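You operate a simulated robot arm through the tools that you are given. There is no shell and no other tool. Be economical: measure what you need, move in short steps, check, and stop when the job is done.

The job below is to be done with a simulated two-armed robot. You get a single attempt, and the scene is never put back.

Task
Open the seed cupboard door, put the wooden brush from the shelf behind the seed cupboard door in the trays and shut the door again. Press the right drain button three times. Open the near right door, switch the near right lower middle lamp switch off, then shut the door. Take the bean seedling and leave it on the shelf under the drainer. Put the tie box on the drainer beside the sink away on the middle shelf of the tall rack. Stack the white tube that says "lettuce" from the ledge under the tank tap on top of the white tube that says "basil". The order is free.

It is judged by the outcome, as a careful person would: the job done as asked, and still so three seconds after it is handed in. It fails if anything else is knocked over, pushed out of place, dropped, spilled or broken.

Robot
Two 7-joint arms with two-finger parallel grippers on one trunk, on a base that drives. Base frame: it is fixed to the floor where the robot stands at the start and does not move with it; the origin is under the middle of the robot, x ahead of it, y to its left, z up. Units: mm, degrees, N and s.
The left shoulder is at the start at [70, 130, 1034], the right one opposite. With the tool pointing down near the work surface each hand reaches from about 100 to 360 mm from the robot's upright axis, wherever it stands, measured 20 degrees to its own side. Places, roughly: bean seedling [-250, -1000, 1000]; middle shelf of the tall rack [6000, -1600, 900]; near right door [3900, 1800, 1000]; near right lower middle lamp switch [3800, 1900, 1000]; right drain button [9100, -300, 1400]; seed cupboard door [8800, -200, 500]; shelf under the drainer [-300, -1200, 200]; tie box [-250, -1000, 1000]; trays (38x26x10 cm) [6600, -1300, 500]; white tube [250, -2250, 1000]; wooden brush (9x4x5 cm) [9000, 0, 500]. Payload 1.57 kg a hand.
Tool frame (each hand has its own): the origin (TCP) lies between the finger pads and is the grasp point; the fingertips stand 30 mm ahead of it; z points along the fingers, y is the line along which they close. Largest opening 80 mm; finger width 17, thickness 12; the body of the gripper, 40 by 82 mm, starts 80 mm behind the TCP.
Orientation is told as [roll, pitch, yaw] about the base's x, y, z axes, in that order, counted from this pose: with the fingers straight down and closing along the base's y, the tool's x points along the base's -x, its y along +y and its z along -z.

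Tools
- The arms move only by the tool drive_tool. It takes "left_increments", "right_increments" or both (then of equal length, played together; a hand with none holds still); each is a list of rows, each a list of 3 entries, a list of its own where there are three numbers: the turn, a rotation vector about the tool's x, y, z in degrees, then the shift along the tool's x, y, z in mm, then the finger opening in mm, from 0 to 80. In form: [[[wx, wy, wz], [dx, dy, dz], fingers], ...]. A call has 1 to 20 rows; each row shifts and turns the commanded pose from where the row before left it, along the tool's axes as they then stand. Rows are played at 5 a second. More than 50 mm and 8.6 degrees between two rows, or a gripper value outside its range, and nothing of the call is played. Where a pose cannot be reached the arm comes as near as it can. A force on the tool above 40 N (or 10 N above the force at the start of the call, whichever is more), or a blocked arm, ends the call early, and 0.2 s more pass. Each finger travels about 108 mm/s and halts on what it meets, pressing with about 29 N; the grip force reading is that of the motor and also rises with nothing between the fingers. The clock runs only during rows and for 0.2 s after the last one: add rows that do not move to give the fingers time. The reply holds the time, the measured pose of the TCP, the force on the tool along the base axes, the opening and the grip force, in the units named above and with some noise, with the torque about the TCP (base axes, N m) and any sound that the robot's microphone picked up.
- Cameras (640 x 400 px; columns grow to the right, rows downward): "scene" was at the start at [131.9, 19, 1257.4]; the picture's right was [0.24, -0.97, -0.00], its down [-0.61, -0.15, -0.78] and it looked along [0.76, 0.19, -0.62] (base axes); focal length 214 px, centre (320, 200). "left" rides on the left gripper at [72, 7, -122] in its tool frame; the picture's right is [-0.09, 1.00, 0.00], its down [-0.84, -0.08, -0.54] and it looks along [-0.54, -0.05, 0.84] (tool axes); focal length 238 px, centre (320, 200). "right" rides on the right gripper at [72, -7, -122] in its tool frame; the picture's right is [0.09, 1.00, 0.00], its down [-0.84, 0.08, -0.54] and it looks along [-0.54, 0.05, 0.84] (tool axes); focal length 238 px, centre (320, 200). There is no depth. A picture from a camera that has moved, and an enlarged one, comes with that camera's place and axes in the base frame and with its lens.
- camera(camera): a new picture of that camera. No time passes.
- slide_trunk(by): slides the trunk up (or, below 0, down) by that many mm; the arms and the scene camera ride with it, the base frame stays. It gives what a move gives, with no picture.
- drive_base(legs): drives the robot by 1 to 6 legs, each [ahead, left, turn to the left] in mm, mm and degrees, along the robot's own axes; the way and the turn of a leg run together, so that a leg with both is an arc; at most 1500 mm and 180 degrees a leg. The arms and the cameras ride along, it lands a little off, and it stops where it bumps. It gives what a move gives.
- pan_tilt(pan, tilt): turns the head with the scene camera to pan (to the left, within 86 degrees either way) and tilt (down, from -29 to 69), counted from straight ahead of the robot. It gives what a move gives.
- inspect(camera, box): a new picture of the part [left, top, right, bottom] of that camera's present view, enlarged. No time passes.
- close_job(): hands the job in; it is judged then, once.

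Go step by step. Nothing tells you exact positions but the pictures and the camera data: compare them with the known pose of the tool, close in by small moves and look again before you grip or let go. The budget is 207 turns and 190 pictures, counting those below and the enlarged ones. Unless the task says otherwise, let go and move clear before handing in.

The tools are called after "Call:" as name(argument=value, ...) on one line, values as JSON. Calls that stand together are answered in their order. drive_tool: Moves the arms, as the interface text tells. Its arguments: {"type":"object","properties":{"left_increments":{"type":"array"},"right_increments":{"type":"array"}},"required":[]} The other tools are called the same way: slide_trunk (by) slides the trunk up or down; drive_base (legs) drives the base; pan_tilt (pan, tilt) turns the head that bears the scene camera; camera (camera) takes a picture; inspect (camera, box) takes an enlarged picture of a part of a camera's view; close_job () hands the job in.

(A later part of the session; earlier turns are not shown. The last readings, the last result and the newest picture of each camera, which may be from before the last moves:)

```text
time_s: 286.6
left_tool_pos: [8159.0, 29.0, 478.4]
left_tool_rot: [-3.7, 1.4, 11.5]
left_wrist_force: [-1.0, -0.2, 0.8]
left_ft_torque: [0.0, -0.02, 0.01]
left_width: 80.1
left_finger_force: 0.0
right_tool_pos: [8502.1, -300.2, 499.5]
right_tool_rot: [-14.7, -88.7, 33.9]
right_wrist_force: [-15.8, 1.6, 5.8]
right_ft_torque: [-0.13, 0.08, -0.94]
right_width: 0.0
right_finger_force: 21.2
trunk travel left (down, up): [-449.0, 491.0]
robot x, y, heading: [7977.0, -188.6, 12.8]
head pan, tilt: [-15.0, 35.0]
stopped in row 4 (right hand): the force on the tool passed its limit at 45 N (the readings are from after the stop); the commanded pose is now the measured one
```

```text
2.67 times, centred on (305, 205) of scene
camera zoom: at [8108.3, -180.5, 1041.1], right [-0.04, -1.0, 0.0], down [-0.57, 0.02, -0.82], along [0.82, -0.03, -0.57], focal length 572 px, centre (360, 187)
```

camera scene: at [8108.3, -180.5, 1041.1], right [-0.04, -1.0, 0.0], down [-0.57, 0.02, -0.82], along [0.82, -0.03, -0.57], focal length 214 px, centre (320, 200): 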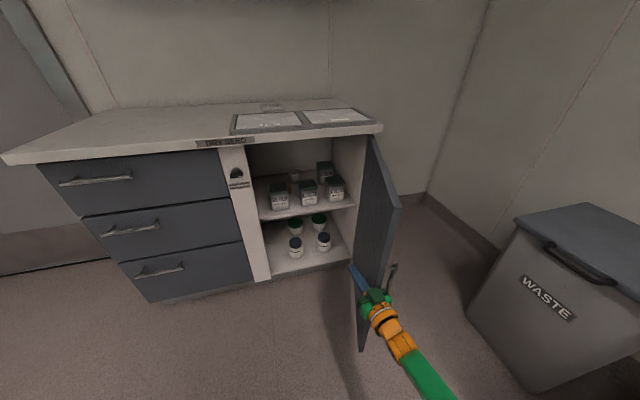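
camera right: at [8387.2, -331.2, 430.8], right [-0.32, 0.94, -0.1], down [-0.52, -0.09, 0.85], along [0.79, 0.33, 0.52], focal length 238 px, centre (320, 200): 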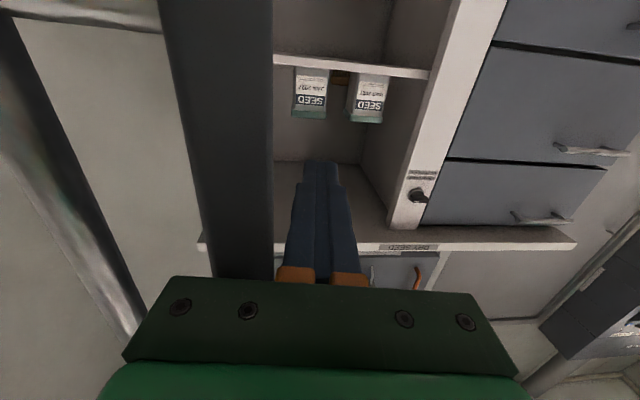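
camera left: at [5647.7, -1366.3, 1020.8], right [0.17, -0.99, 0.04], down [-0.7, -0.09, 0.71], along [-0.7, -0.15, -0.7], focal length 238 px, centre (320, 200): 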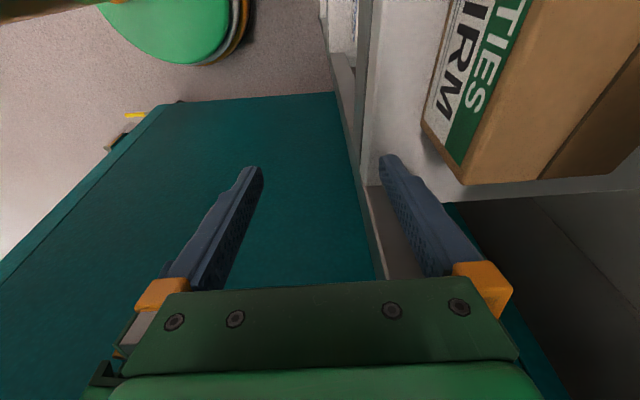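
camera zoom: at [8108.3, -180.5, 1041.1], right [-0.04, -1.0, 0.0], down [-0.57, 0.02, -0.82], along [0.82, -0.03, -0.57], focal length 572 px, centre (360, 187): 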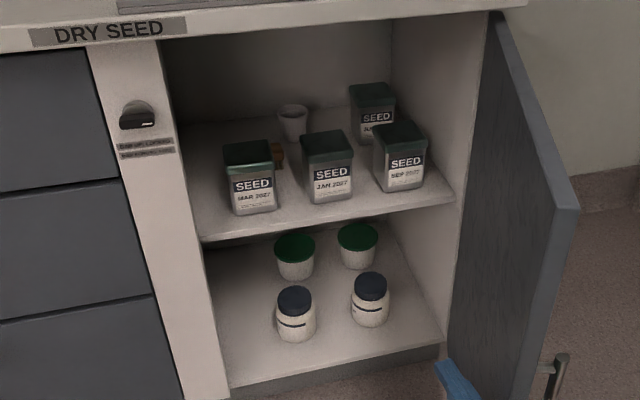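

The brush peeks out behind the left (MAR) tin, about (8937,-66) on the upper shelf (z≈510). I move clear of the door and tilt the hand down to look in over the tins.

Call:
drive_base(legs=[[-60, 60, 0], [0, 80, 0]])

Call:
drive_tool(right_increments=[[[0, 8, 0], [-15, 0, -15], 60], [[0, 8, 0], [-15, 8, -15], 60], [[0, 8, 0], [-15, 8, -15], 60], [[0, 8, 0], [-10, 8, -15], 60], [[0, 8, 0], [0, 8, -15], 60], [[0, 8, 0], [0, 8, -15], 60], [[0, 5, 0], [0, 8, -10], 60], [[0, 0, 0], [0, 0, 0], 60]])

Call:
slide_trunk(by=100)

Call:
camera(camera="right")

```text
time_s: 288.3
left_tool_pos: [8071.8, 152.0, 476.2]
left_tool_rot: [-3.5, 1.6, 11.7]
left_wrist_force: [-0.1, 0.1, -0.8]
left_ft_torque: [0.0, -0.02, 0.03]
left_width: 79.9
left_finger_force: 0.0
right_tool_pos: [8416.2, -177.4, 497.7]
right_tool_rot: [-10.1, -88.5, 29.1]
right_wrist_force: [0.6, 0.4, -0.5]
right_ft_torque: [-0.04, 0.01, -0.02]
right_width: 0.0
right_finger_force: 21.4
trunk travel left (down, up): [-449.0, 491.0]
robot x, y, heading: [7886.2, -63.6, 12.7]
head pan, tilt: [-15.0, 35.0]
```

```text
time_s: 290.1
left_tool_pos: [8070.7, 150.7, 478.2]
left_tool_rot: [-3.6, 1.5, 11.6]
left_wrist_force: [0.4, -1.3, 0.0]
left_ft_torque: [-0.01, 0.01, -0.01]
left_width: 79.9
left_finger_force: 0.1
right_tool_pos: [8328.0, -156.4, 589.2]
right_tool_rot: [-0.3, -35.4, 19.2]
right_wrist_force: [-0.5, 0.0, 0.1]
right_ft_torque: [0.01, 0.03, -0.04]
right_width: 60.5
right_finger_force: 0.0
trunk travel left (down, up): [-449.0, 491.0]
robot x, y, heading: [7886.5, -63.9, 12.7]
head pan, tilt: [-15.0, 35.0]
```

```text
time_s: 291.5
left_tool_pos: [8071.2, 151.4, 577.4]
left_tool_rot: [-3.6, 1.6, 11.6]
left_wrist_force: [0.1, 0.6, -1.1]
left_ft_torque: [-0.02, -0.01, 0.01]
left_width: 79.7
left_finger_force: 0.0
right_tool_pos: [8328.8, -156.5, 689.5]
right_tool_rot: [-0.2, -35.5, 19.2]
right_wrist_force: [-0.3, -0.7, 0.5]
right_ft_torque: [0.0, 0.04, 0.01]
right_width: 60.1
right_finger_force: 0.1
trunk travel left (down, up): [-549.0, 391.0]
robot x, y, heading: [7884.6, -66.1, 12.8]
head pan, tilt: [-15.0, 35.0]
```

```text
50 pictures are left
camera right: at [8207.9, -204.9, 747.7], right [-0.4, 0.92, -0.06], down [0.32, 0.2, 0.93], along [0.86, 0.35, -0.37], focal length 238 px, centre (320, 200)
```

right: 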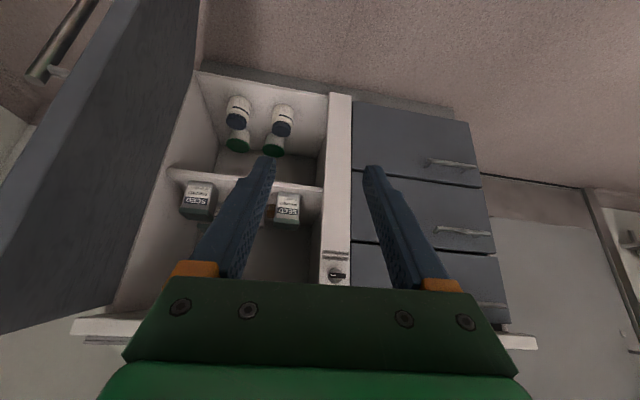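

Call:
inspect(camera="right", box=[170, 160, 340, 270])

```text
3.64 times, centred on (255, 215) of right
camera zoom: at [8207.9, -204.9, 747.7], right [-0.4, 0.92, -0.06], down [0.32, 0.2, 0.93], along [0.86, 0.35, -0.37], focal length 867 px, centre (556, 146)
```

zoom: 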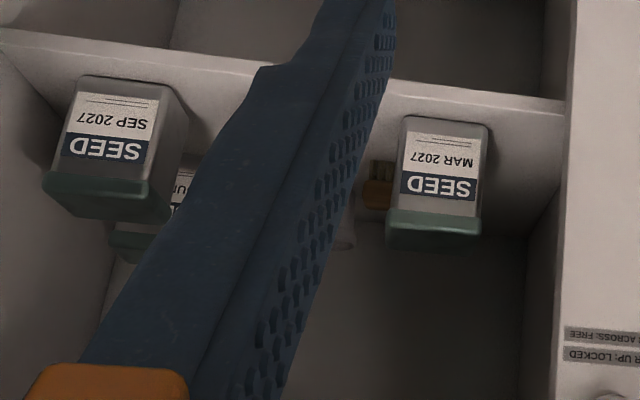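

Call:
drive_base(legs=[[380, -40, 0]])

Call:
camera(camera="right")

```text
time_s: 293.9
left_tool_pos: [8447.6, 194.0, 577.2]
left_tool_rot: [-3.6, 1.7, 11.6]
left_wrist_force: [0.5, 0.4, 0.1]
left_ft_torque: [0.0, 0.02, 0.01]
left_width: 79.8
left_finger_force: 0.0
right_tool_pos: [8702.9, -113.2, 689.3]
right_tool_rot: [-0.2, -35.5, 19.1]
right_wrist_force: [0.1, 0.6, 0.0]
right_ft_torque: [0.01, -0.01, 0.01]
right_width: 60.1
right_finger_force: 0.1
trunk travel left (down, up): [-549.0, 391.0]
robot x, y, heading: [8261.8, -20.3, 12.5]
head pan, tilt: [-15.0, 35.0]
```

```text
48 pictures are left
camera right: at [8583.4, -162.3, 747.6], right [-0.39, 0.92, -0.06], down [0.32, 0.2, 0.93], along [0.86, 0.35, -0.37], focal length 238 px, centre (320, 200)
```

right: 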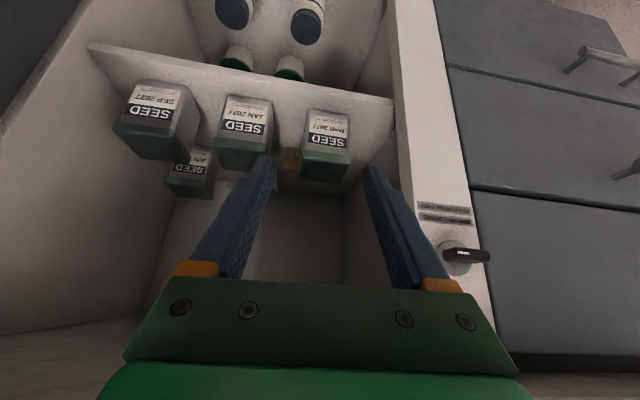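

Triangulation gives the shelf at z≈458, tins up to ~545, brush just behind the MAR tin. Move in 100 mm and slightly lower for a view from above.

Call:
slide_trunk(by=-40)

Call:
drive_base(legs=[[110, 15, 0]])

Call:
camera(camera="right")

```text
time_s: 294.7
left_tool_pos: [8447.3, 194.4, 537.5]
left_tool_rot: [-3.6, 1.6, 11.5]
left_wrist_force: [-0.1, -0.1, 0.5]
left_ft_torque: [0.01, 0.01, 0.02]
left_width: 80.2
left_finger_force: 0.1
right_tool_pos: [8703.9, -113.9, 649.0]
right_tool_rot: [-0.3, -35.5, 19.1]
right_wrist_force: [-0.6, 0.5, -0.2]
right_ft_torque: [0.01, -0.05, -0.02]
right_width: 60.0
right_finger_force: 0.0
trunk travel left (down, up): [-509.0, 431.0]
robot x, y, heading: [8264.1, -17.9, 12.7]
head pan, tilt: [-15.0, 35.0]
```

```text
time_s: 295.9
left_tool_pos: [8552.1, 232.9, 536.7]
left_tool_rot: [-3.6, 1.7, 11.4]
left_wrist_force: [-0.6, -0.1, -0.6]
left_ft_torque: [-0.02, -0.03, 0.03]
left_width: 79.9
left_finger_force: 0.0
right_tool_pos: [8809.9, -73.9, 649.3]
right_tool_rot: [-0.4, -35.5, 19.1]
right_wrist_force: [0.5, 0.6, 0.1]
right_ft_torque: [-0.02, -0.01, 0.01]
right_width: 59.9
right_finger_force: 0.1
trunk travel left (down, up): [-509.0, 431.0]
robot x, y, heading: [8365.7, 16.0, 12.7]
head pan, tilt: [-15.0, 35.0]
```

```text
47 pictures are left
camera right: at [8688.8, -123.2, 707.6], right [-0.39, 0.92, -0.06], down [0.32, 0.2, 0.93], along [0.86, 0.35, -0.37], focal length 238 px, centre (320, 200)
```

right: 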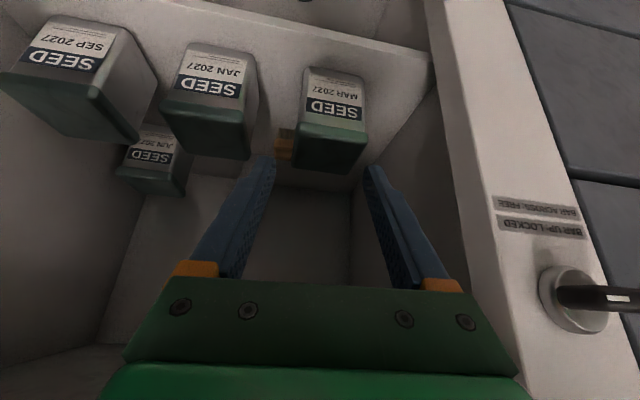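

Call:
inspect(camera="scene", box=[270, 150, 430, 260])

Call:
inspect(camera="right", box=[255, 110, 335, 180])

```text
3.64 times, centred on (350, 205) of scene
camera zoom: at [8504.7, 23.4, 1100.2], right [-0.04, -1.0, 0.0], down [-0.57, 0.02, -0.82], along [0.82, -0.03, -0.57], focal length 780 px, centre (211, 182)
```

zoom: 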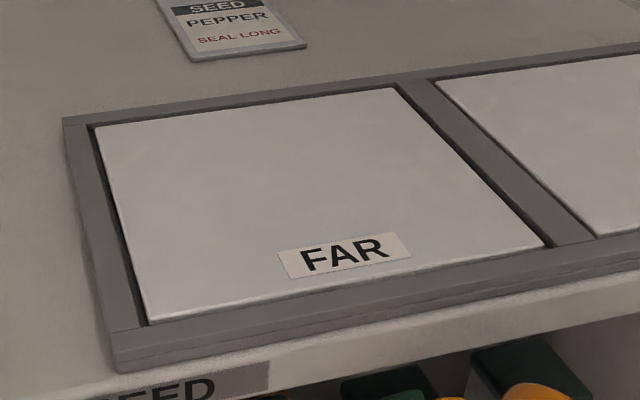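

```text
5.71 times, centred on (295, 145) of right
camera zoom: at [8688.8, -123.2, 707.6], right [-0.39, 0.92, -0.06], down [0.32, 0.2, 0.93], along [0.86, 0.35, -0.37], focal length 1362 px, centre (463, 514)
```

zoom: 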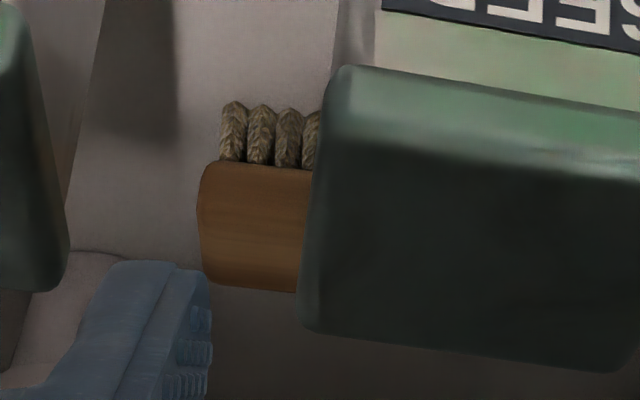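

Close-up shows the brush's long side runs left–right (bristles down), about 45 mm behind the MAR tin. I'll grip it from above with the fingers front/back: make the tool vertical and yaw it 90°.

Call:
drive_base(legs=[[-160, 0, 0]])

Call:
drive_tool(right_increments=[[[0, 7, 0], [0, 0, 0], 80], [[0, 7, 0], [0, 0, 0], 80], [[0, 7, 0], [0, 0, 0], 80], [[0, 7, 0], [0, 0, 0], 80], [[0, 7, 0], [0, 0, 0], 80], [[0, 0, -8], [0, 0, 0], 80], [[0, 0, -8], [0, 0, 0], 80], [[0, 0, -8], [0, 0, 0], 80], [[0, 0, -8], [0, 0, 0], 80], [[0, 0, -8], [0, 0, 0], 80], [[0, 0, -8], [0, 0, 0], 80], [[0, 0, -8], [0, 0, 0], 80], [[0, 0, -8], [0, 0, 0], 80], [[0, 0, -8], [0, 0, 0], 80], [[0, 0, -8], [0, 0, 0], 80], [[0, 0, 0], [0, 0, 0], 80]])

```text
time_s: 297.3
left_tool_pos: [8396.7, 197.6, 536.9]
left_tool_rot: [-3.6, 1.5, 11.5]
left_wrist_force: [0.3, 0.4, -0.1]
left_ft_torque: [-0.02, -0.06, 0.0]
left_width: 80.1
left_finger_force: 0.0
right_tool_pos: [8651.9, -111.9, 648.6]
right_tool_rot: [-0.3, -35.4, 19.2]
right_wrist_force: [-0.2, -0.8, 0.7]
right_ft_torque: [0.02, 0.03, 0.02]
right_width: 60.1
right_finger_force: 0.0
trunk travel left (down, up): [-509.0, 431.0]
robot x, y, heading: [8212.6, -17.6, 12.6]
head pan, tilt: [-15.0, 35.0]
```

```text
time_s: 300.7
left_tool_pos: [8395.0, 199.1, 536.8]
left_tool_rot: [-3.6, 1.6, 11.5]
left_wrist_force: [-0.5, 0.0, 1.2]
left_ft_torque: [0.0, -0.01, 0.01]
left_width: 80.1
left_finger_force: 0.0
right_tool_pos: [8652.3, -109.8, 650.5]
right_tool_rot: [-0.5, 0.2, 99.0]
right_wrist_force: [0.5, 0.2, 0.0]
right_ft_torque: [0.0, 0.01, 0.02]
right_width: 80.1
right_finger_force: 0.0
trunk travel left (down, up): [-509.0, 431.0]
robot x, y, heading: [8212.0, -20.9, 12.5]
head pan, tilt: [-15.0, 35.0]
```

Works well. I lean the hand 40° right so it fits under the counter, then line up with the gap between MAR and JAN tins.

Call:
drive_tool(right_increments=[[[0, -8, 0], [0, 0, 0], 80], [[0, -8, 0], [0, 0, 0], 80], [[0, -8, 0], [0, 0, 0], 80], [[0, -8, 0], [0, 0, 0], 80], [[0, -8, 0], [0, 0, 0], 80], [[0, 0, 0], [0, 0, 0], 80]])

Call:
slide_trunk(by=-85)

Call:
camera(camera="right")

```text
time_s: 302.1
left_tool_pos: [8396.4, 198.0, 536.3]
left_tool_rot: [-3.6, 1.6, 11.5]
left_wrist_force: [0.1, -0.5, 0.3]
left_ft_torque: [0.03, -0.04, -0.02]
left_width: 79.8
left_finger_force: 0.0
right_tool_pos: [8652.9, -109.3, 649.7]
right_tool_rot: [-0.7, -39.9, 99.3]
right_wrist_force: [0.4, 0.2, -0.1]
right_ft_torque: [0.0, -0.01, -0.03]
right_width: 80.2
right_finger_force: 0.1
trunk travel left (down, up): [-509.0, 431.0]
robot x, y, heading: [8211.9, -15.7, 12.7]
head pan, tilt: [-15.0, 35.0]
```

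```text
time_s: 303.3
left_tool_pos: [8396.3, 199.1, 452.3]
left_tool_rot: [-3.6, 1.6, 11.5]
left_wrist_force: [-0.6, -0.5, 0.9]
left_ft_torque: [0.0, 0.01, 0.02]
left_width: 80.2
left_finger_force: 0.0
right_tool_pos: [8652.5, -109.8, 564.6]
right_tool_rot: [-0.7, -39.9, 99.4]
right_wrist_force: [-0.1, -0.3, 0.6]
right_ft_torque: [0.0, -0.03, -0.03]
right_width: 79.9
right_finger_force: 0.0
trunk travel left (down, up): [-424.0, 516.0]
robot x, y, heading: [8210.9, -19.4, 12.8]
head pan, tilt: [-15.0, 35.0]
```

```text
44 pictures are left
camera right: at [8678.9, -241.3, 612.7], right [-0.97, -0.22, -0.07], down [-0.13, 0.28, 0.95], along [-0.19, 0.93, -0.3], focal length 238 px, centre (320, 200)
```

right: 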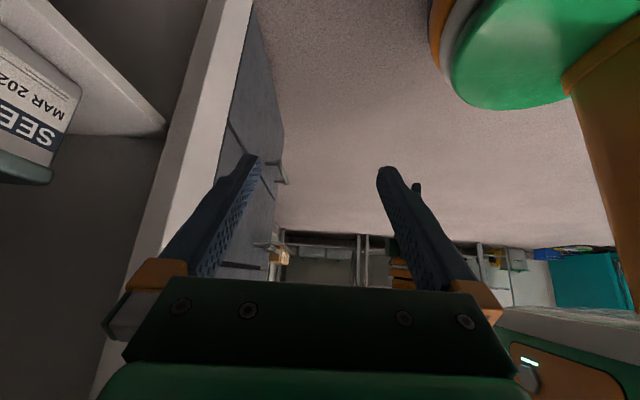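

Call:
drive_tool(right_increments=[[[0, 0, 0], [0, -15, 0], 80], [[0, 0, 0], [0, -15, 0], 80], [[0, 0, 0], [0, 0, 0], 80]])

Call:
drive_base(legs=[[0, -40, 0], [150, 0, 0]])

Call:
camera(camera="right")

```text
time_s: 304.1
left_tool_pos: [8397.2, 198.4, 451.8]
left_tool_rot: [-3.6, 1.5, 11.5]
left_wrist_force: [0.2, -0.3, -0.5]
left_ft_torque: [0.01, -0.02, 0.02]
left_width: 79.9
left_finger_force: 0.0
right_tool_pos: [8681.9, -105.6, 564.6]
right_tool_rot: [-0.6, -39.7, 99.4]
right_wrist_force: [0.7, 0.2, 0.3]
right_ft_torque: [-0.01, 0.02, 0.04]
right_width: 80.3
right_finger_force: 0.1
trunk travel left (down, up): [-424.0, 516.0]
robot x, y, heading: [8208.4, -17.5, 12.6]
head pan, tilt: [-15.0, 35.0]
```

```text
time_s: 306.0
left_tool_pos: [8552.9, 192.2, 451.0]
left_tool_rot: [-3.6, 1.6, 11.6]
left_wrist_force: [-0.3, 0.6, 0.6]
left_ft_torque: [-0.01, 0.02, -0.01]
left_width: 79.9
left_finger_force: 0.0
right_tool_pos: [8838.7, -112.3, 564.7]
right_tool_rot: [-0.6, -39.7, 99.5]
right_wrist_force: [-0.4, 0.6, 0.3]
right_ft_torque: [-0.01, 0.01, 0.0]
right_width: 80.0
right_finger_force: 0.1
trunk travel left (down, up): [-424.0, 516.0]
robot x, y, heading: [8368.1, -22.8, 12.9]
head pan, tilt: [-15.0, 35.0]
```

```text
43 pictures are left
camera right: at [8865.1, -242.8, 612.4], right [-0.97, -0.22, -0.07], down [-0.13, 0.28, 0.95], along [-0.2, 0.93, -0.3], focal length 238 px, centre (320, 200)
```

right: 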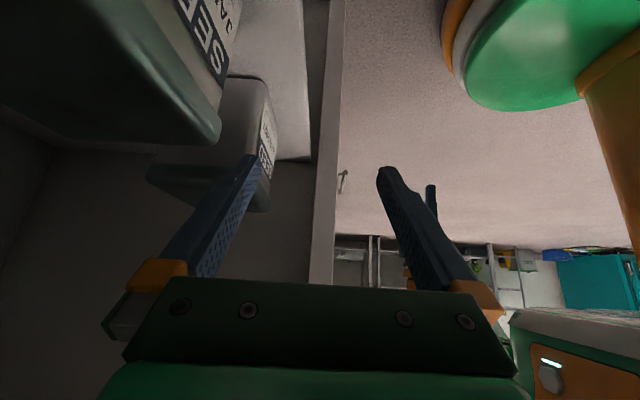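

Fingertip is close to MAR's corner; shift 12 mm right, up 6 mm, then go in 100.

Call:
slide_trunk(by=6)

Call:
drive_base(legs=[[0, -12, 0], [95, 0, 0]])

Call:
camera(camera="right")

```text
time_s: 306.5
left_tool_pos: [8552.6, 192.4, 457.6]
left_tool_rot: [-3.6, 1.6, 11.6]
left_wrist_force: [0.3, 0.4, -0.6]
left_ft_torque: [0.0, -0.01, 0.01]
left_width: 80.0
left_finger_force: 0.1
right_tool_pos: [8838.1, -111.8, 571.1]
right_tool_rot: [-0.7, -39.9, 99.5]
right_wrist_force: [-1.9, 0.8, -0.6]
right_ft_torque: [-0.02, -0.01, 0.01]
right_width: 79.9
right_finger_force: 0.1
trunk travel left (down, up): [-430.0, 510.0]
robot x, y, heading: [8367.3, -27.8, 12.6]
head pan, tilt: [-15.0, 35.0]
```

```text
time_s: 308.0
left_tool_pos: [8647.7, 201.2, 457.1]
left_tool_rot: [-3.6, 1.7, 11.6]
left_wrist_force: [0.3, 0.0, 0.4]
left_ft_torque: [0.03, 0.01, -0.04]
left_width: 80.0
left_finger_force: 0.1
right_tool_pos: [8933.4, -101.5, 570.6]
right_tool_rot: [-0.6, -39.8, 99.4]
right_wrist_force: [0.2, -0.6, 0.2]
right_ft_torque: [0.0, 0.03, 0.02]
right_width: 79.8
right_finger_force: 0.0
trunk travel left (down, up): [-430.0, 510.0]
robot x, y, heading: [8461.4, -7.9, 12.6]
head pan, tilt: [-15.0, 35.0]
```

```text
42 pictures are left
camera right: at [8960.2, -233.2, 618.4], right [-0.97, -0.23, -0.07], down [-0.13, 0.28, 0.95], along [-0.2, 0.93, -0.3], focal length 238 px, centre (320, 200)
```

right: 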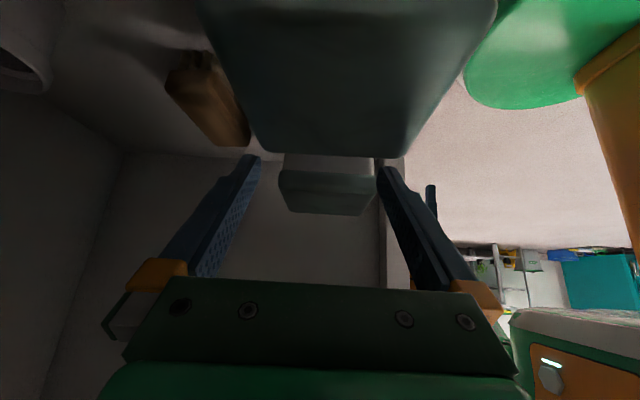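

Call:
inspect(camera="right", box=[140, 20, 300, 170])

```text
2.67 times, centred on (220, 95) of right
camera zoom: at [8960.2, -233.2, 618.4], right [-0.97, -0.23, -0.07], down [-0.13, 0.28, 0.95], along [-0.2, 0.93, -0.3], focal length 636 px, centre (587, 480)
```

zoom: 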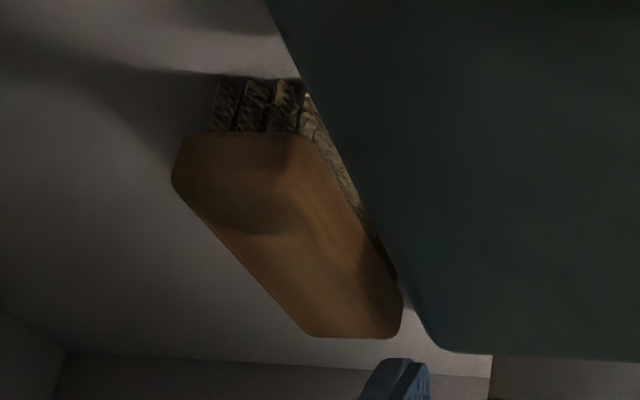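

Brush centre ≈ (F 8800, just ahead-left). Narrow fingers to 60, drive forward 84 then left 27.

Call:
drive_tool(right_increments=[[[0, 0, 0], [0, 0, 0], 60], [[0, 0, 0], [0, 0, 0], 60]])

Call:
drive_base(legs=[[84, 0, 0], [0, 27, 0]])

Call:
camera(camera="right")

```text
time_s: 308.6
left_tool_pos: [8646.0, 200.4, 458.1]
left_tool_rot: [-3.6, 1.6, 11.6]
left_wrist_force: [-0.7, 0.4, 0.1]
left_ft_torque: [-0.03, -0.02, 0.01]
left_width: 80.2
left_finger_force: 0.0
right_tool_pos: [8933.4, -102.5, 570.9]
right_tool_rot: [-0.7, -39.7, 99.5]
right_wrist_force: [0.3, -0.1, 0.1]
right_ft_torque: [0.01, -0.01, 0.01]
right_width: 60.0
right_finger_force: 0.1
trunk travel left (down, up): [-430.0, 510.0]
robot x, y, heading: [8461.0, -17.0, 12.7]
head pan, tilt: [-15.0, 35.0]
```

```text
time_s: 309.6
left_tool_pos: [8696.3, 213.0, 457.6]
left_tool_rot: [-3.4, 2.7, 11.6]
left_wrist_force: [-10.1, -1.9, 5.3]
left_ft_torque: [0.46, -1.25, 0.16]
left_width: 80.1
left_finger_force: 0.0
right_tool_pos: [8990.7, -88.1, 570.2]
right_tool_rot: [-1.0, -39.9, 99.8]
right_wrist_force: [0.2, -0.3, -0.5]
right_ft_torque: [0.02, -0.02, 0.01]
right_width: 60.1
right_finger_force: 0.0
trunk travel left (down, up): [-430.0, 510.0]
robot x, y, heading: [8521.0, -0.4, 13.1]
head pan, tilt: [-15.0, 35.0]
stopped in leg 1: the force on the tool passed its limit at 147 N (the readings are from after the stop); the commanded pose is now the measured one
```

```text
40 pictures are left
camera right: at [9017.2, -218.9, 619.5], right [-0.97, -0.23, -0.07], down [-0.13, 0.28, 0.95], along [-0.2, 0.93, -0.3], focal length 238 px, centre (320, 200)
```

right: 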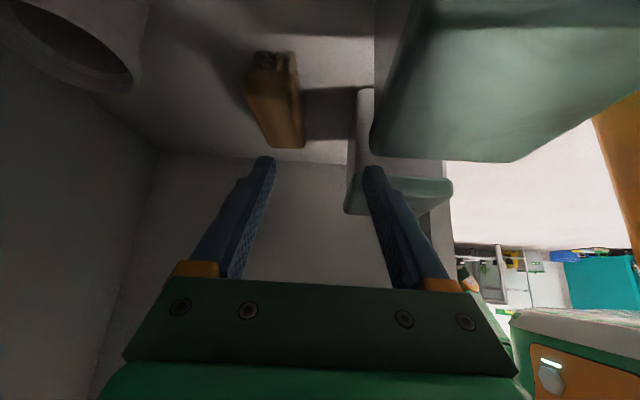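

My left hand bumped a drawer front. Pull it back 60 mm.

Call:
drive_base(legs=[[-8, 0, 0]])

Call:
drive_tool(left_increments=[[[0, 0, 0], [20, 0, 0], 40], [[0, 0, 0], [20, 0, 0], 0], [[0, 0, 0], [20, 0, 0], 0], [[0, 0, 0], [0, 0, 0], 0]])

Call:
camera(camera="left")

```text
time_s: 310.4
left_tool_pos: [8689.4, 211.4, 457.9]
left_tool_rot: [-3.5, 2.8, 11.5]
left_wrist_force: [-0.5, 0.3, 0.8]
left_ft_torque: [0.03, -0.04, 0.02]
left_width: 80.2
left_finger_force: 0.1
right_tool_pos: [8983.1, -89.2, 570.4]
right_tool_rot: [-0.6, -39.7, 99.6]
right_wrist_force: [0.2, -0.2, -0.2]
right_ft_torque: [0.0, 0.01, -0.03]
right_width: 59.9
right_finger_force: 0.0
trunk travel left (down, up): [-430.0, 510.0]
robot x, y, heading: [8510.3, -6.4, 12.8]
head pan, tilt: [-15.0, 35.0]
```

```text
time_s: 311.4
left_tool_pos: [8640.6, 201.3, 449.5]
left_tool_rot: [-3.3, 2.9, 11.5]
left_wrist_force: [-0.1, 0.9, -0.3]
left_ft_torque: [0.01, 0.0, 0.0]
left_width: 0.0
left_finger_force: 20.9
left hand out of reach, approached as far as the arm can: row 3
right_tool_pos: [8983.7, -89.3, 571.2]
right_tool_rot: [-0.6, -39.8, 99.6]
right_wrist_force: [-0.4, 0.0, 1.0]
right_ft_torque: [0.01, 0.04, 0.01]
right_width: 60.1
right_finger_force: 0.0
trunk travel left (down, up): [-430.0, 510.0]
robot x, y, heading: [8512.9, -6.1, 12.9]
head pan, tilt: [-15.0, 35.0]
```

```text
39 pictures are left
camera left: at [8573.5, 202.5, 574.4], right [-0.11, 0.99, -0.06], down [0.85, 0.13, 0.5], along [0.51, 0.0, -0.86], focal length 238 px, centre (320, 200)
```

left: 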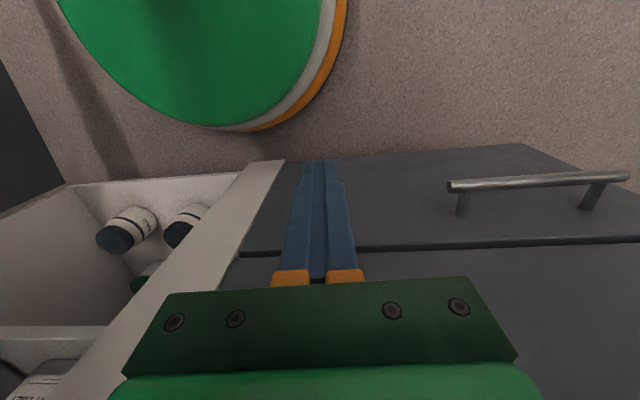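

Call:
drive_base(legs=[[39, 0, 0], [0, 27, 0]])

Call:
camera(camera="right")

```text
time_s: 312.7
left_tool_pos: [8671.9, 236.4, 449.2]
left_tool_rot: [-3.4, 2.9, 11.5]
left_wrist_force: [-0.5, -0.4, -0.1]
left_ft_torque: [-0.03, -0.02, 0.03]
left_width: 0.0
left_finger_force: 21.5
right_tool_pos: [9015.4, -53.5, 570.0]
right_tool_rot: [-0.5, -39.8, 99.6]
right_wrist_force: [0.1, -0.1, 0.8]
right_ft_torque: [0.0, 0.0, 0.03]
right_width: 60.1
right_finger_force: 0.0
trunk travel left (down, up): [-430.0, 510.0]
robot x, y, heading: [8544.0, 31.2, 13.0]
head pan, tilt: [-15.0, 35.0]
```

```text
38 pictures are left
camera right: at [9042.6, -185.0, 618.6], right [-0.97, -0.23, -0.07], down [-0.13, 0.28, 0.95], along [-0.2, 0.93, -0.3], focal length 238 px, centre (320, 200)
```

right: 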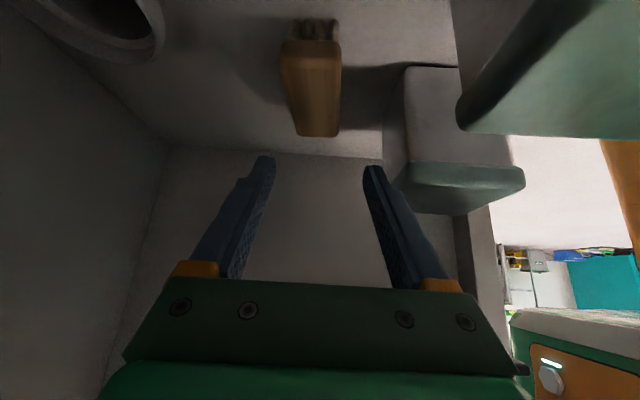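

Brush is centred between the fingers. Descend 62 mm.

Call:
slide_trunk(by=-62)

Call:
camera(camera="right")

```text
time_s: 313.7
left_tool_pos: [8674.3, 237.1, 386.1]
left_tool_rot: [-3.4, 2.9, 11.4]
left_wrist_force: [0.2, 0.7, -0.3]
left_ft_torque: [-0.02, 0.0, -0.05]
left_width: 0.1
left_finger_force: 22.0
right_tool_pos: [9016.0, -54.5, 508.4]
right_tool_rot: [-0.7, -39.8, 99.6]
right_wrist_force: [-0.1, -0.4, -0.2]
right_ft_torque: [-0.01, 0.0, 0.04]
right_width: 60.1
right_finger_force: 0.0
trunk travel left (down, up): [-368.0, 572.0]
robot x, y, heading: [8542.6, 32.9, 13.1]
head pan, tilt: [-15.0, 35.0]
```

```text
37 pictures are left
camera right: at [9042.5, -185.3, 556.5], right [-0.97, -0.23, -0.07], down [-0.13, 0.28, 0.95], along [-0.2, 0.93, -0.3], focal length 238 px, centre (320, 200)
```

right: 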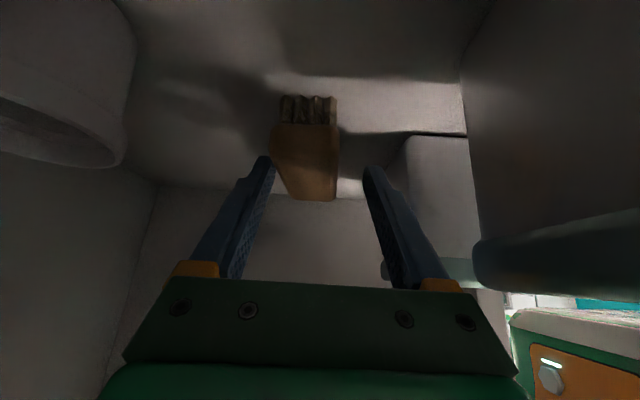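

Call:
drive_tool(right_increments=[[[0, 0, 0], [0, -6, 0], 60], [[0, 0, 0], [4, 0, 5], 60], [[0, 0, 0], [0, 0, 0], 45], [[0, 0, 0], [0, 0, 0], 25], [[0, 0, 0], [0, 0, 0], 20], [[0, 0, 0], [0, 0, 0], 20]])

Call:
camera(camera="right")

```text
time_s: 315.1
left_tool_pos: [8672.4, 237.2, 387.6]
left_tool_rot: [-3.3, 2.9, 11.6]
left_wrist_force: [0.2, -0.2, -0.5]
left_ft_torque: [0.01, 0.02, 0.01]
left_width: 0.4
left_finger_force: 20.9
right_tool_pos: [9021.0, -52.6, 501.2]
right_tool_rot: [-0.8, -39.8, 99.6]
right_wrist_force: [-0.6, 0.3, 1.1]
right_ft_torque: [0.11, 0.07, -0.01]
right_width: 39.0
right_finger_force: 28.6
trunk travel left (down, up): [-368.0, 572.0]
robot x, y, heading: [8548.9, 28.3, 12.9]
head pan, tilt: [-15.0, 35.0]
```

```text
36 pictures are left
camera right: at [9048.4, -184.2, 550.1], right [-0.97, -0.23, -0.07], down [-0.13, 0.28, 0.95], along [-0.2, 0.93, -0.3], focal length 238 px, centre (320, 200)
```

right: 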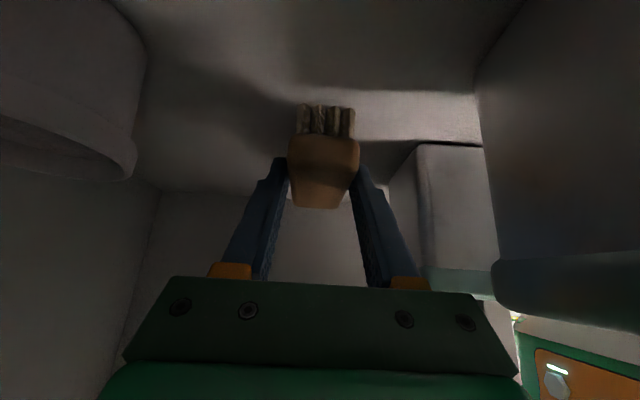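

Brush gripped. Lift it 64 mm behind the tins, lean the hand further so everything fits under the counter.

Call:
slide_trunk(by=64)

Call:
drive_tool(right_increments=[[[0, -7, 0], [0, 0, 0], 20], [[0, -7, 0], [0, 0, 0], 20], [[0, -6, 0], [0, 0, 0], 20], [[0, 0, 0], [0, 0, 0], 20]])

Call:
slide_trunk(by=54)

Call:
camera(camera="right")

```text
time_s: 316.1
left_tool_pos: [8673.0, 237.1, 451.4]
left_tool_rot: [-3.3, 2.9, 11.5]
left_wrist_force: [0.2, 0.0, 0.1]
left_ft_torque: [-0.01, 0.01, -0.01]
left_width: 0.1
left_finger_force: 21.5
right_tool_pos: [9021.1, -53.0, 566.0]
right_tool_rot: [-0.7, -39.7, 99.7]
right_wrist_force: [0.3, -0.8, -0.3]
right_ft_torque: [-0.01, -0.03, 0.0]
right_width: 39.1
right_finger_force: 29.1
trunk travel left (down, up): [-432.0, 508.0]
robot x, y, heading: [8545.0, 30.1, 12.9]
head pan, tilt: [-15.0, 35.0]
```

```text
time_s: 317.1
left_tool_pos: [8673.4, 235.8, 451.7]
left_tool_rot: [-3.4, 2.8, 11.5]
left_wrist_force: [0.2, 0.5, -0.2]
left_ft_torque: [-0.03, 0.0, 0.02]
left_width: 0.2
left_finger_force: 21.8
right_tool_pos: [9015.4, -52.6, 567.8]
right_tool_rot: [-1.0, -60.0, 100.2]
right_wrist_force: [0.3, -0.2, 0.1]
right_ft_torque: [-0.02, 0.0, 0.01]
right_width: 39.1
right_finger_force: 29.0
right hand out of reach, approached as far as the arm can: row 3
trunk travel left (down, up): [-432.0, 508.0]
robot x, y, heading: [8544.6, 32.0, 13.0]
head pan, tilt: [-15.0, 35.0]
```

```text
time_s: 318.1
left_tool_pos: [8671.0, 237.2, 490.8]
left_tool_rot: [-3.0, 3.2, 11.6]
left_wrist_force: [0.6, 0.2, 0.5]
left_ft_torque: [-0.03, -0.01, 0.0]
left_width: 0.4
left_finger_force: 21.4
right_tool_pos: [9009.8, -51.5, 595.2]
right_tool_rot: [2.3, -60.1, 97.6]
right_wrist_force: [0.2, 0.2, -1.2]
right_ft_torque: [0.0, 0.02, -0.02]
right_width: 38.5
right_finger_force: 28.9
trunk travel left (down, up): [-486.0, 454.0]
robot x, y, heading: [8541.0, 29.9, 13.1]
head pan, tilt: [-15.0, 35.0]
```

```text
35 pictures are left
camera right: at [9038.8, -190.1, 593.7], right [-0.98, -0.21, -0.06], down [-0.05, -0.06, 1.0], along [-0.21, 0.98, 0.05], focal length 238 px, centre (320, 200)
```

right: 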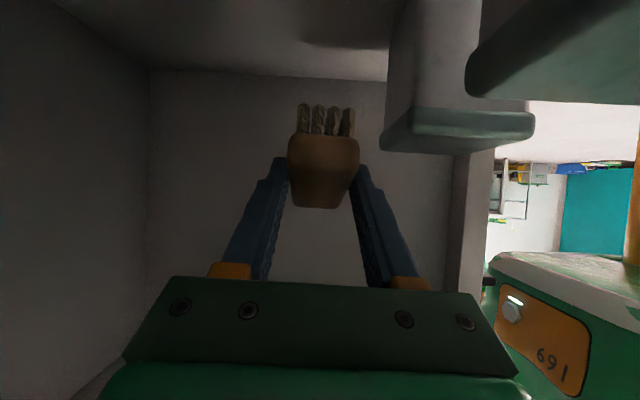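

The arm pressed up against the counter underside; lower 28 mm to relieve.

Call:
slide_trunk(by=-28)

Call:
pan_tilt(pan=-30, tilt=60)

Call:
camera(camera="scene")

```text
time_s: 318.8
left_tool_pos: [8675.0, 233.5, 480.1]
left_tool_rot: [-3.4, 2.9, 11.5]
left_wrist_force: [0.5, 0.1, 1.1]
left_ft_torque: [0.02, 0.0, 0.01]
left_width: 0.1
left_finger_force: 21.4
right_tool_pos: [9019.3, -56.7, 597.4]
right_tool_rot: [-1.2, -59.7, 100.1]
right_wrist_force: [-0.1, 0.0, -1.1]
right_ft_torque: [0.01, -0.04, 0.02]
right_width: 39.2
right_finger_force: 28.7
trunk travel left (down, up): [-458.0, 482.0]
robot x, y, heading: [8544.1, 28.6, 12.8]
head pan, tilt: [-15.0, 35.0]
```

```text
time_s: 319.7
left_tool_pos: [8672.4, 236.9, 476.7]
left_tool_rot: [-3.5, 2.9, 11.6]
left_wrist_force: [0.1, 0.5, 0.2]
left_ft_torque: [-0.01, 0.0, 0.0]
left_width: 0.2
left_finger_force: 21.1
right_tool_pos: [9017.1, -53.5, 593.3]
right_tool_rot: [-0.9, -59.8, 100.0]
right_wrist_force: [0.3, 0.0, -0.4]
right_ft_torque: [0.0, 0.02, -0.03]
right_width: 39.2
right_finger_force: 29.0
trunk travel left (down, up): [-458.0, 482.0]
robot x, y, heading: [8548.1, 32.2, 12.8]
head pan, tilt: [-30.0, 60.0]
```

```text
34 pictures are left
camera scene: at [8656.4, 21.6, 1015.0], right [-0.29, -0.96, 0.0], down [-0.83, 0.25, -0.5], along [0.48, -0.15, -0.87], focal length 214 px, centre (320, 200)
```

scene: 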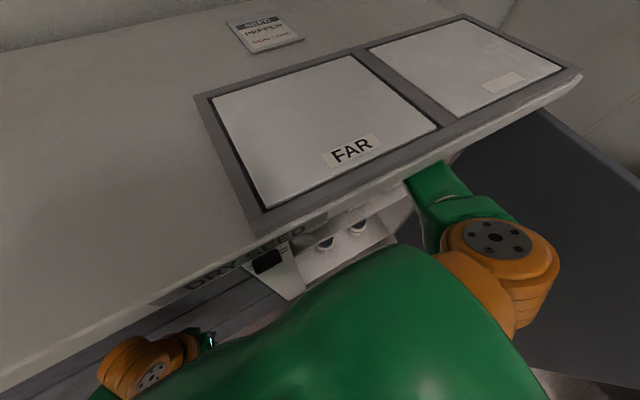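

Call:
slide_trunk(by=-60)

Call:
drive_tool(right_increments=[[[0, 0, 0], [-13, 0, -7.5], 20], [[0, 0, 0], [-13, 0, -7.5], 20], [[0, 0, 0], [-13, 0, -7.5], 20], [[0, 0, 0], [-13, 0, -7.5], 20], [[0, 0, 0], [-13, 0, -7.5], 20], [[0, 0, 0], [-13, 0, -7.5], 20], [[0, 0, 0], [0, 0, 0], 20]])

Call:
camera(camera="right")

```text
time_s: 320.7
left_tool_pos: [8671.7, 238.7, 416.9]
left_tool_rot: [-3.5, 2.9, 11.4]
left_wrist_force: [0.0, 0.6, -0.3]
left_ft_torque: [0.01, 0.01, -0.03]
left_width: 0.1
left_finger_force: 21.3
right_tool_pos: [9016.0, -53.0, 533.6]
right_tool_rot: [-1.0, -59.8, 100.0]
right_wrist_force: [0.5, -0.5, -0.1]
right_ft_torque: [-0.02, 0.0, 0.04]
right_width: 39.1
right_finger_force: 29.2
trunk travel left (down, up): [-398.0, 542.0]
robot x, y, heading: [8546.0, 33.4, 13.0]
head pan, tilt: [-30.0, 60.0]
```

```text
time_s: 322.3
left_tool_pos: [8673.1, 237.3, 416.2]
left_tool_rot: [-3.5, 2.9, 11.5]
left_wrist_force: [0.0, 0.1, -0.2]
left_ft_torque: [0.04, 0.0, 0.0]
left_width: 0.0
left_finger_force: 21.0
right_tool_pos: [9013.8, -53.1, 625.2]
right_tool_rot: [-1.0, -59.8, 100.0]
right_wrist_force: [-0.2, 0.5, -0.1]
right_ft_torque: [-0.04, -0.03, 0.04]
right_width: 39.3
right_finger_force: 28.6
trunk travel left (down, up): [-398.0, 542.0]
robot x, y, heading: [8547.1, 35.3, 13.2]
head pan, tilt: [-30.0, 60.0]
```

```text
33 pictures are left
camera right: at [9043.5, -191.7, 623.5], right [-0.97, -0.2, -0.09], down [-0.08, -0.06, 1.0], along [-0.21, 0.98, 0.04], focal length 238 px, centre (320, 200)
```

right: 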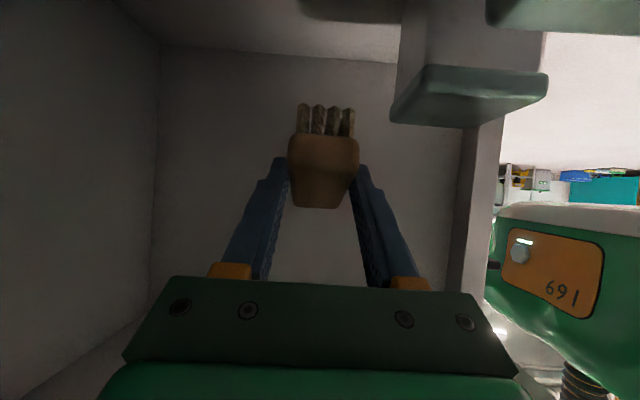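

Brush is now ~35 mm above the tins with no strain. Back straight out.

Call:
drive_base(legs=[[-330, 0, 0]])

Call:
pan_tilt(pan=-20, tilt=35)

Call:
camera(camera="scene")

```text
time_s: 324.5
left_tool_pos: [8351.2, 163.3, 417.0]
left_tool_rot: [-3.4, 2.9, 11.4]
left_wrist_force: [-0.2, 0.5, -0.2]
left_ft_torque: [0.0, -0.02, -0.03]
left_width: 0.0
left_finger_force: 21.6
right_tool_pos: [8691.4, -127.3, 625.3]
right_tool_rot: [-1.0, -59.8, 99.9]
right_wrist_force: [0.0, -0.6, -0.3]
right_ft_torque: [-0.01, 0.01, -0.05]
right_width: 39.1
right_finger_force: 29.4
trunk travel left (down, up): [-398.0, 542.0]
robot x, y, heading: [8219.3, -41.6, 13.0]
head pan, tilt: [-30.0, 60.0]
```

```text
time_s: 325.4
left_tool_pos: [8351.4, 162.2, 418.1]
left_tool_rot: [-3.4, 3.0, 11.4]
left_wrist_force: [0.1, -0.1, 0.1]
left_ft_torque: [0.0, 0.01, -0.01]
left_width: 0.0
left_finger_force: 21.6
right_tool_pos: [8692.1, -127.3, 624.0]
right_tool_rot: [-1.0, -59.8, 99.9]
right_wrist_force: [-0.6, -0.7, -1.0]
right_ft_torque: [-0.02, -0.03, -0.01]
right_width: 39.0
right_finger_force: 29.4
trunk travel left (down, up): [-398.0, 542.0]
robot x, y, heading: [8226.0, -42.2, 12.7]
head pan, tilt: [-20.0, 35.0]
```

```text
32 pictures are left
camera scene: at [8357.2, -43.8, 989.2], right [-0.13, -0.99, 0.0], down [-0.57, 0.07, -0.82], along [0.81, -0.1, -0.57], focal length 214 px, centre (320, 200)
```

scene: 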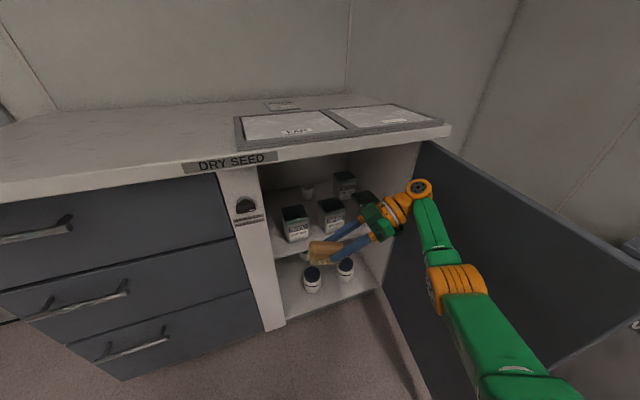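

Brush is out, all tins stand. I'll deliver it to the tray, then return to shut the door. Back away, turn the tool forward, and drive to the low rack.

Call:
drive_base(legs=[[-250, 30, 0], [-1300, 0, 0]])

Call:
drive_tool(right_increments=[[[7.4, 0, 4.25], [0, 0, 0], 20], [[7.4, 0, 4.25], [0, 0, 0], 20], [[7.4, 0, 4.25], [0, 0, 0], 20], [[7.4, 0, 4.25], [0, 0, 0], 20], [[7.4, 0, 4.25], [0, 0, 0], 20], [[7.4, 0, 4.25], [0, 0, 0], 20], [[7.4, 0, 4.25], [0, 0, 0], 20], [[7.4, 0, 4.25], [0, 0, 0], 20], [[7.4, 0, 4.25], [0, 0, 0], 20], [[7.4, 0, 4.25], [0, 0, 0], 20], [[0, 0, 0], [0, 0, 0], 20]])

Call:
drive_base(legs=[[0, 0, -90]])

Call:
pan_tilt(pan=-10, tilt=30)

Call:
camera(camera="scene")

```text
time_s: 333.4
left_tool_pos: [6828.8, -147.2, 416.0]
left_tool_rot: [-3.5, 3.0, 10.7]
left_wrist_force: [0.0, -0.6, -0.4]
left_ft_torque: [0.02, 0.01, -0.01]
left_width: 0.0
left_finger_force: 21.5
right_tool_pos: [7166.9, -440.9, 623.1]
right_tool_rot: [-1.0, -59.8, 99.2]
right_wrist_force: [-0.2, 0.4, -0.6]
right_ft_torque: [-0.01, -0.03, 0.02]
right_width: 39.2
right_finger_force: 29.1
trunk travel left (down, up): [-398.0, 542.0]
robot x, y, heading: [6697.8, -353.0, 12.0]
head pan, tilt: [-20.0, 35.0]
```

```text
time_s: 335.8
left_tool_pos: [6828.6, -145.8, 416.6]
left_tool_rot: [-3.4, 2.9, 10.7]
left_wrist_force: [0.6, -0.9, 0.3]
left_ft_torque: [0.0, -0.01, -0.01]
left_width: 0.2
left_finger_force: 21.5
right_tool_pos: [7166.2, -441.2, 623.7]
right_tool_rot: [-0.6, -60.6, 13.6]
right_wrist_force: [0.5, 0.4, -1.1]
right_ft_torque: [0.01, 0.02, 0.0]
right_width: 39.2
right_finger_force: 29.0
trunk travel left (down, up): [-398.0, 542.0]
robot x, y, heading: [6696.3, -349.2, 12.1]
head pan, tilt: [-20.0, 35.0]
```

```text
time_s: 340.0
left_tool_pos: [6899.5, -481.6, 416.8]
left_tool_rot: [-3.4, 2.9, -79.9]
left_wrist_force: [0.3, 0.8, 0.5]
left_ft_torque: [-0.01, 0.0, 0.0]
left_width: 0.0
left_finger_force: 22.0
right_tool_pos: [6601.5, -816.4, 623.3]
right_tool_rot: [-0.8, -60.6, -77.0]
right_wrist_force: [1.1, -0.6, -0.5]
right_ft_torque: [0.04, -0.01, 0.03]
right_width: 39.2
right_finger_force: 28.6
trunk travel left (down, up): [-398.0, 542.0]
robot x, y, heading: [6697.1, -348.9, -78.4]
head pan, tilt: [-20.0, 35.0]
```

```text
time_s: 340.7
left_tool_pos: [6900.1, -483.1, 416.0]
left_tool_rot: [-3.4, 2.9, -80.0]
left_wrist_force: [-0.3, -0.3, 0.5]
left_ft_torque: [0.03, -0.02, -0.02]
left_width: 0.0
left_finger_force: 21.4
right_tool_pos: [6601.4, -817.7, 622.5]
right_tool_rot: [-0.8, -60.5, -76.9]
right_wrist_force: [0.6, -0.2, -0.4]
right_ft_torque: [0.05, 0.01, 0.02]
right_width: 39.2
right_finger_force: 29.2
trunk travel left (down, up): [-398.0, 542.0]
robot x, y, heading: [6698.9, -350.0, -78.5]
head pan, tilt: [-10.0, 30.0]
```

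```text
31 pictures are left
camera scene: at [6708.5, -491.2, 997.0], right [-1.0, -0.02, 0.0], down [-0.01, 0.5, -0.87], along [0.02, -0.87, -0.5], focal length 214 px, centre (320, 200)
```

scene: 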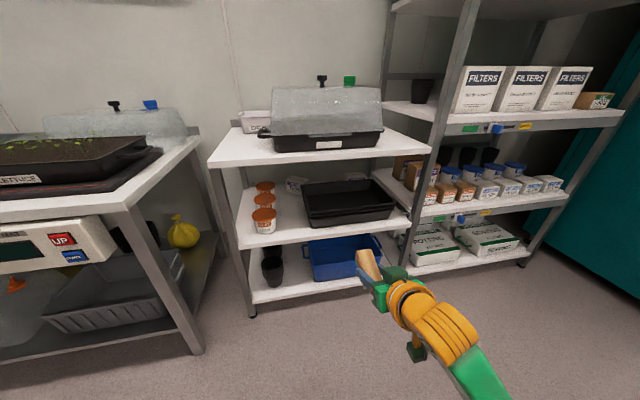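

Call:
inspect(camera="scene", box=[220, 130, 450, 290])

```text
2.50 times, centred on (335, 210) of scene
camera zoom: at [6708.5, -491.2, 997.0], right [-1.0, -0.02, 0.0], down [-0.01, 0.5, -0.87], along [0.02, -0.87, -0.5], focal length 536 px, centre (282, 175)
```

zoom: 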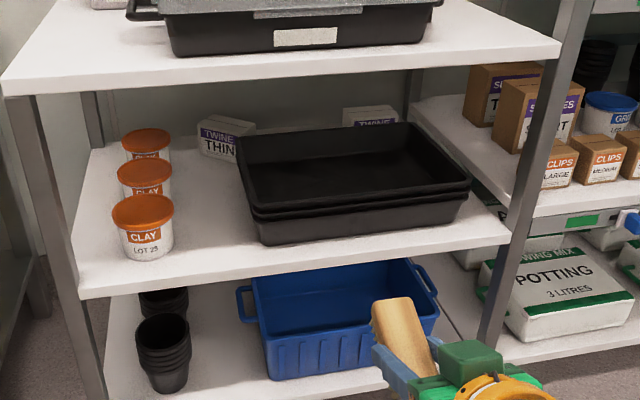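

Stacked black trays: rim z≈518, centre ≈ (6612,-1383); shelf above at z≈740. Drive in with the brush above the tray.

Call:
drive_base(legs=[[0, -99, 0], [430, 0, 0]])

Call:
camera(camera="right")

Call:
camera(camera="scene")

```text
time_s: 344.1
left_tool_pos: [6887.9, -923.3, 416.7]
left_tool_rot: [-3.3, 3.0, -79.9]
left_wrist_force: [0.8, -0.3, 0.8]
left_ft_torque: [-0.01, 0.01, 0.0]
left_width: 0.2
left_finger_force: 21.3
right_tool_pos: [6589.6, -1257.8, 624.0]
right_tool_rot: [-0.6, -60.6, -77.0]
right_wrist_force: [0.5, 0.2, -1.4]
right_ft_torque: [0.01, 0.02, 0.04]
right_width: 38.9
right_finger_force: 29.4
trunk travel left (down, up): [-398.0, 542.0]
robot x, y, heading: [6685.0, -788.9, -78.3]
head pan, tilt: [-10.0, 30.0]
```

```text
29 pictures are left
camera right: at [6552.5, -1121.1, 621.2], right [0.96, 0.26, -0.09], down [0.07, 0.08, 0.99], along [0.26, -0.96, 0.06], focal length 238 px, centre (320, 200)
```

right: 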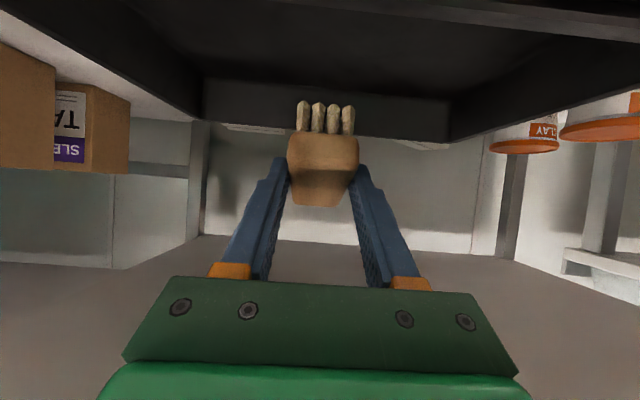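

```text
28 pictures are left
camera scene: at [6696.7, -931.7, 997.0], right [-1.0, -0.03, 0.0], down [-0.01, 0.5, -0.87], along [0.02, -0.87, -0.5], focal length 214 px, centre (320, 200)
```

scene: 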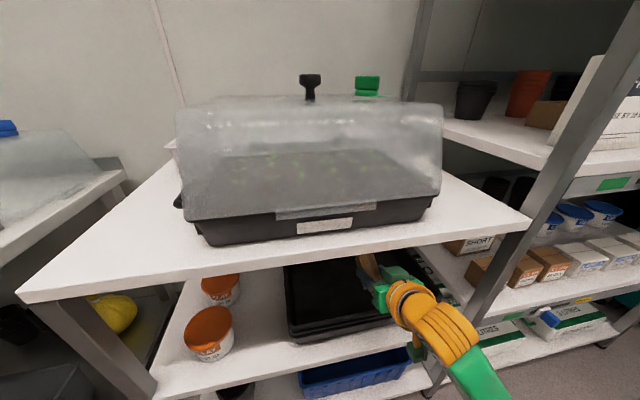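

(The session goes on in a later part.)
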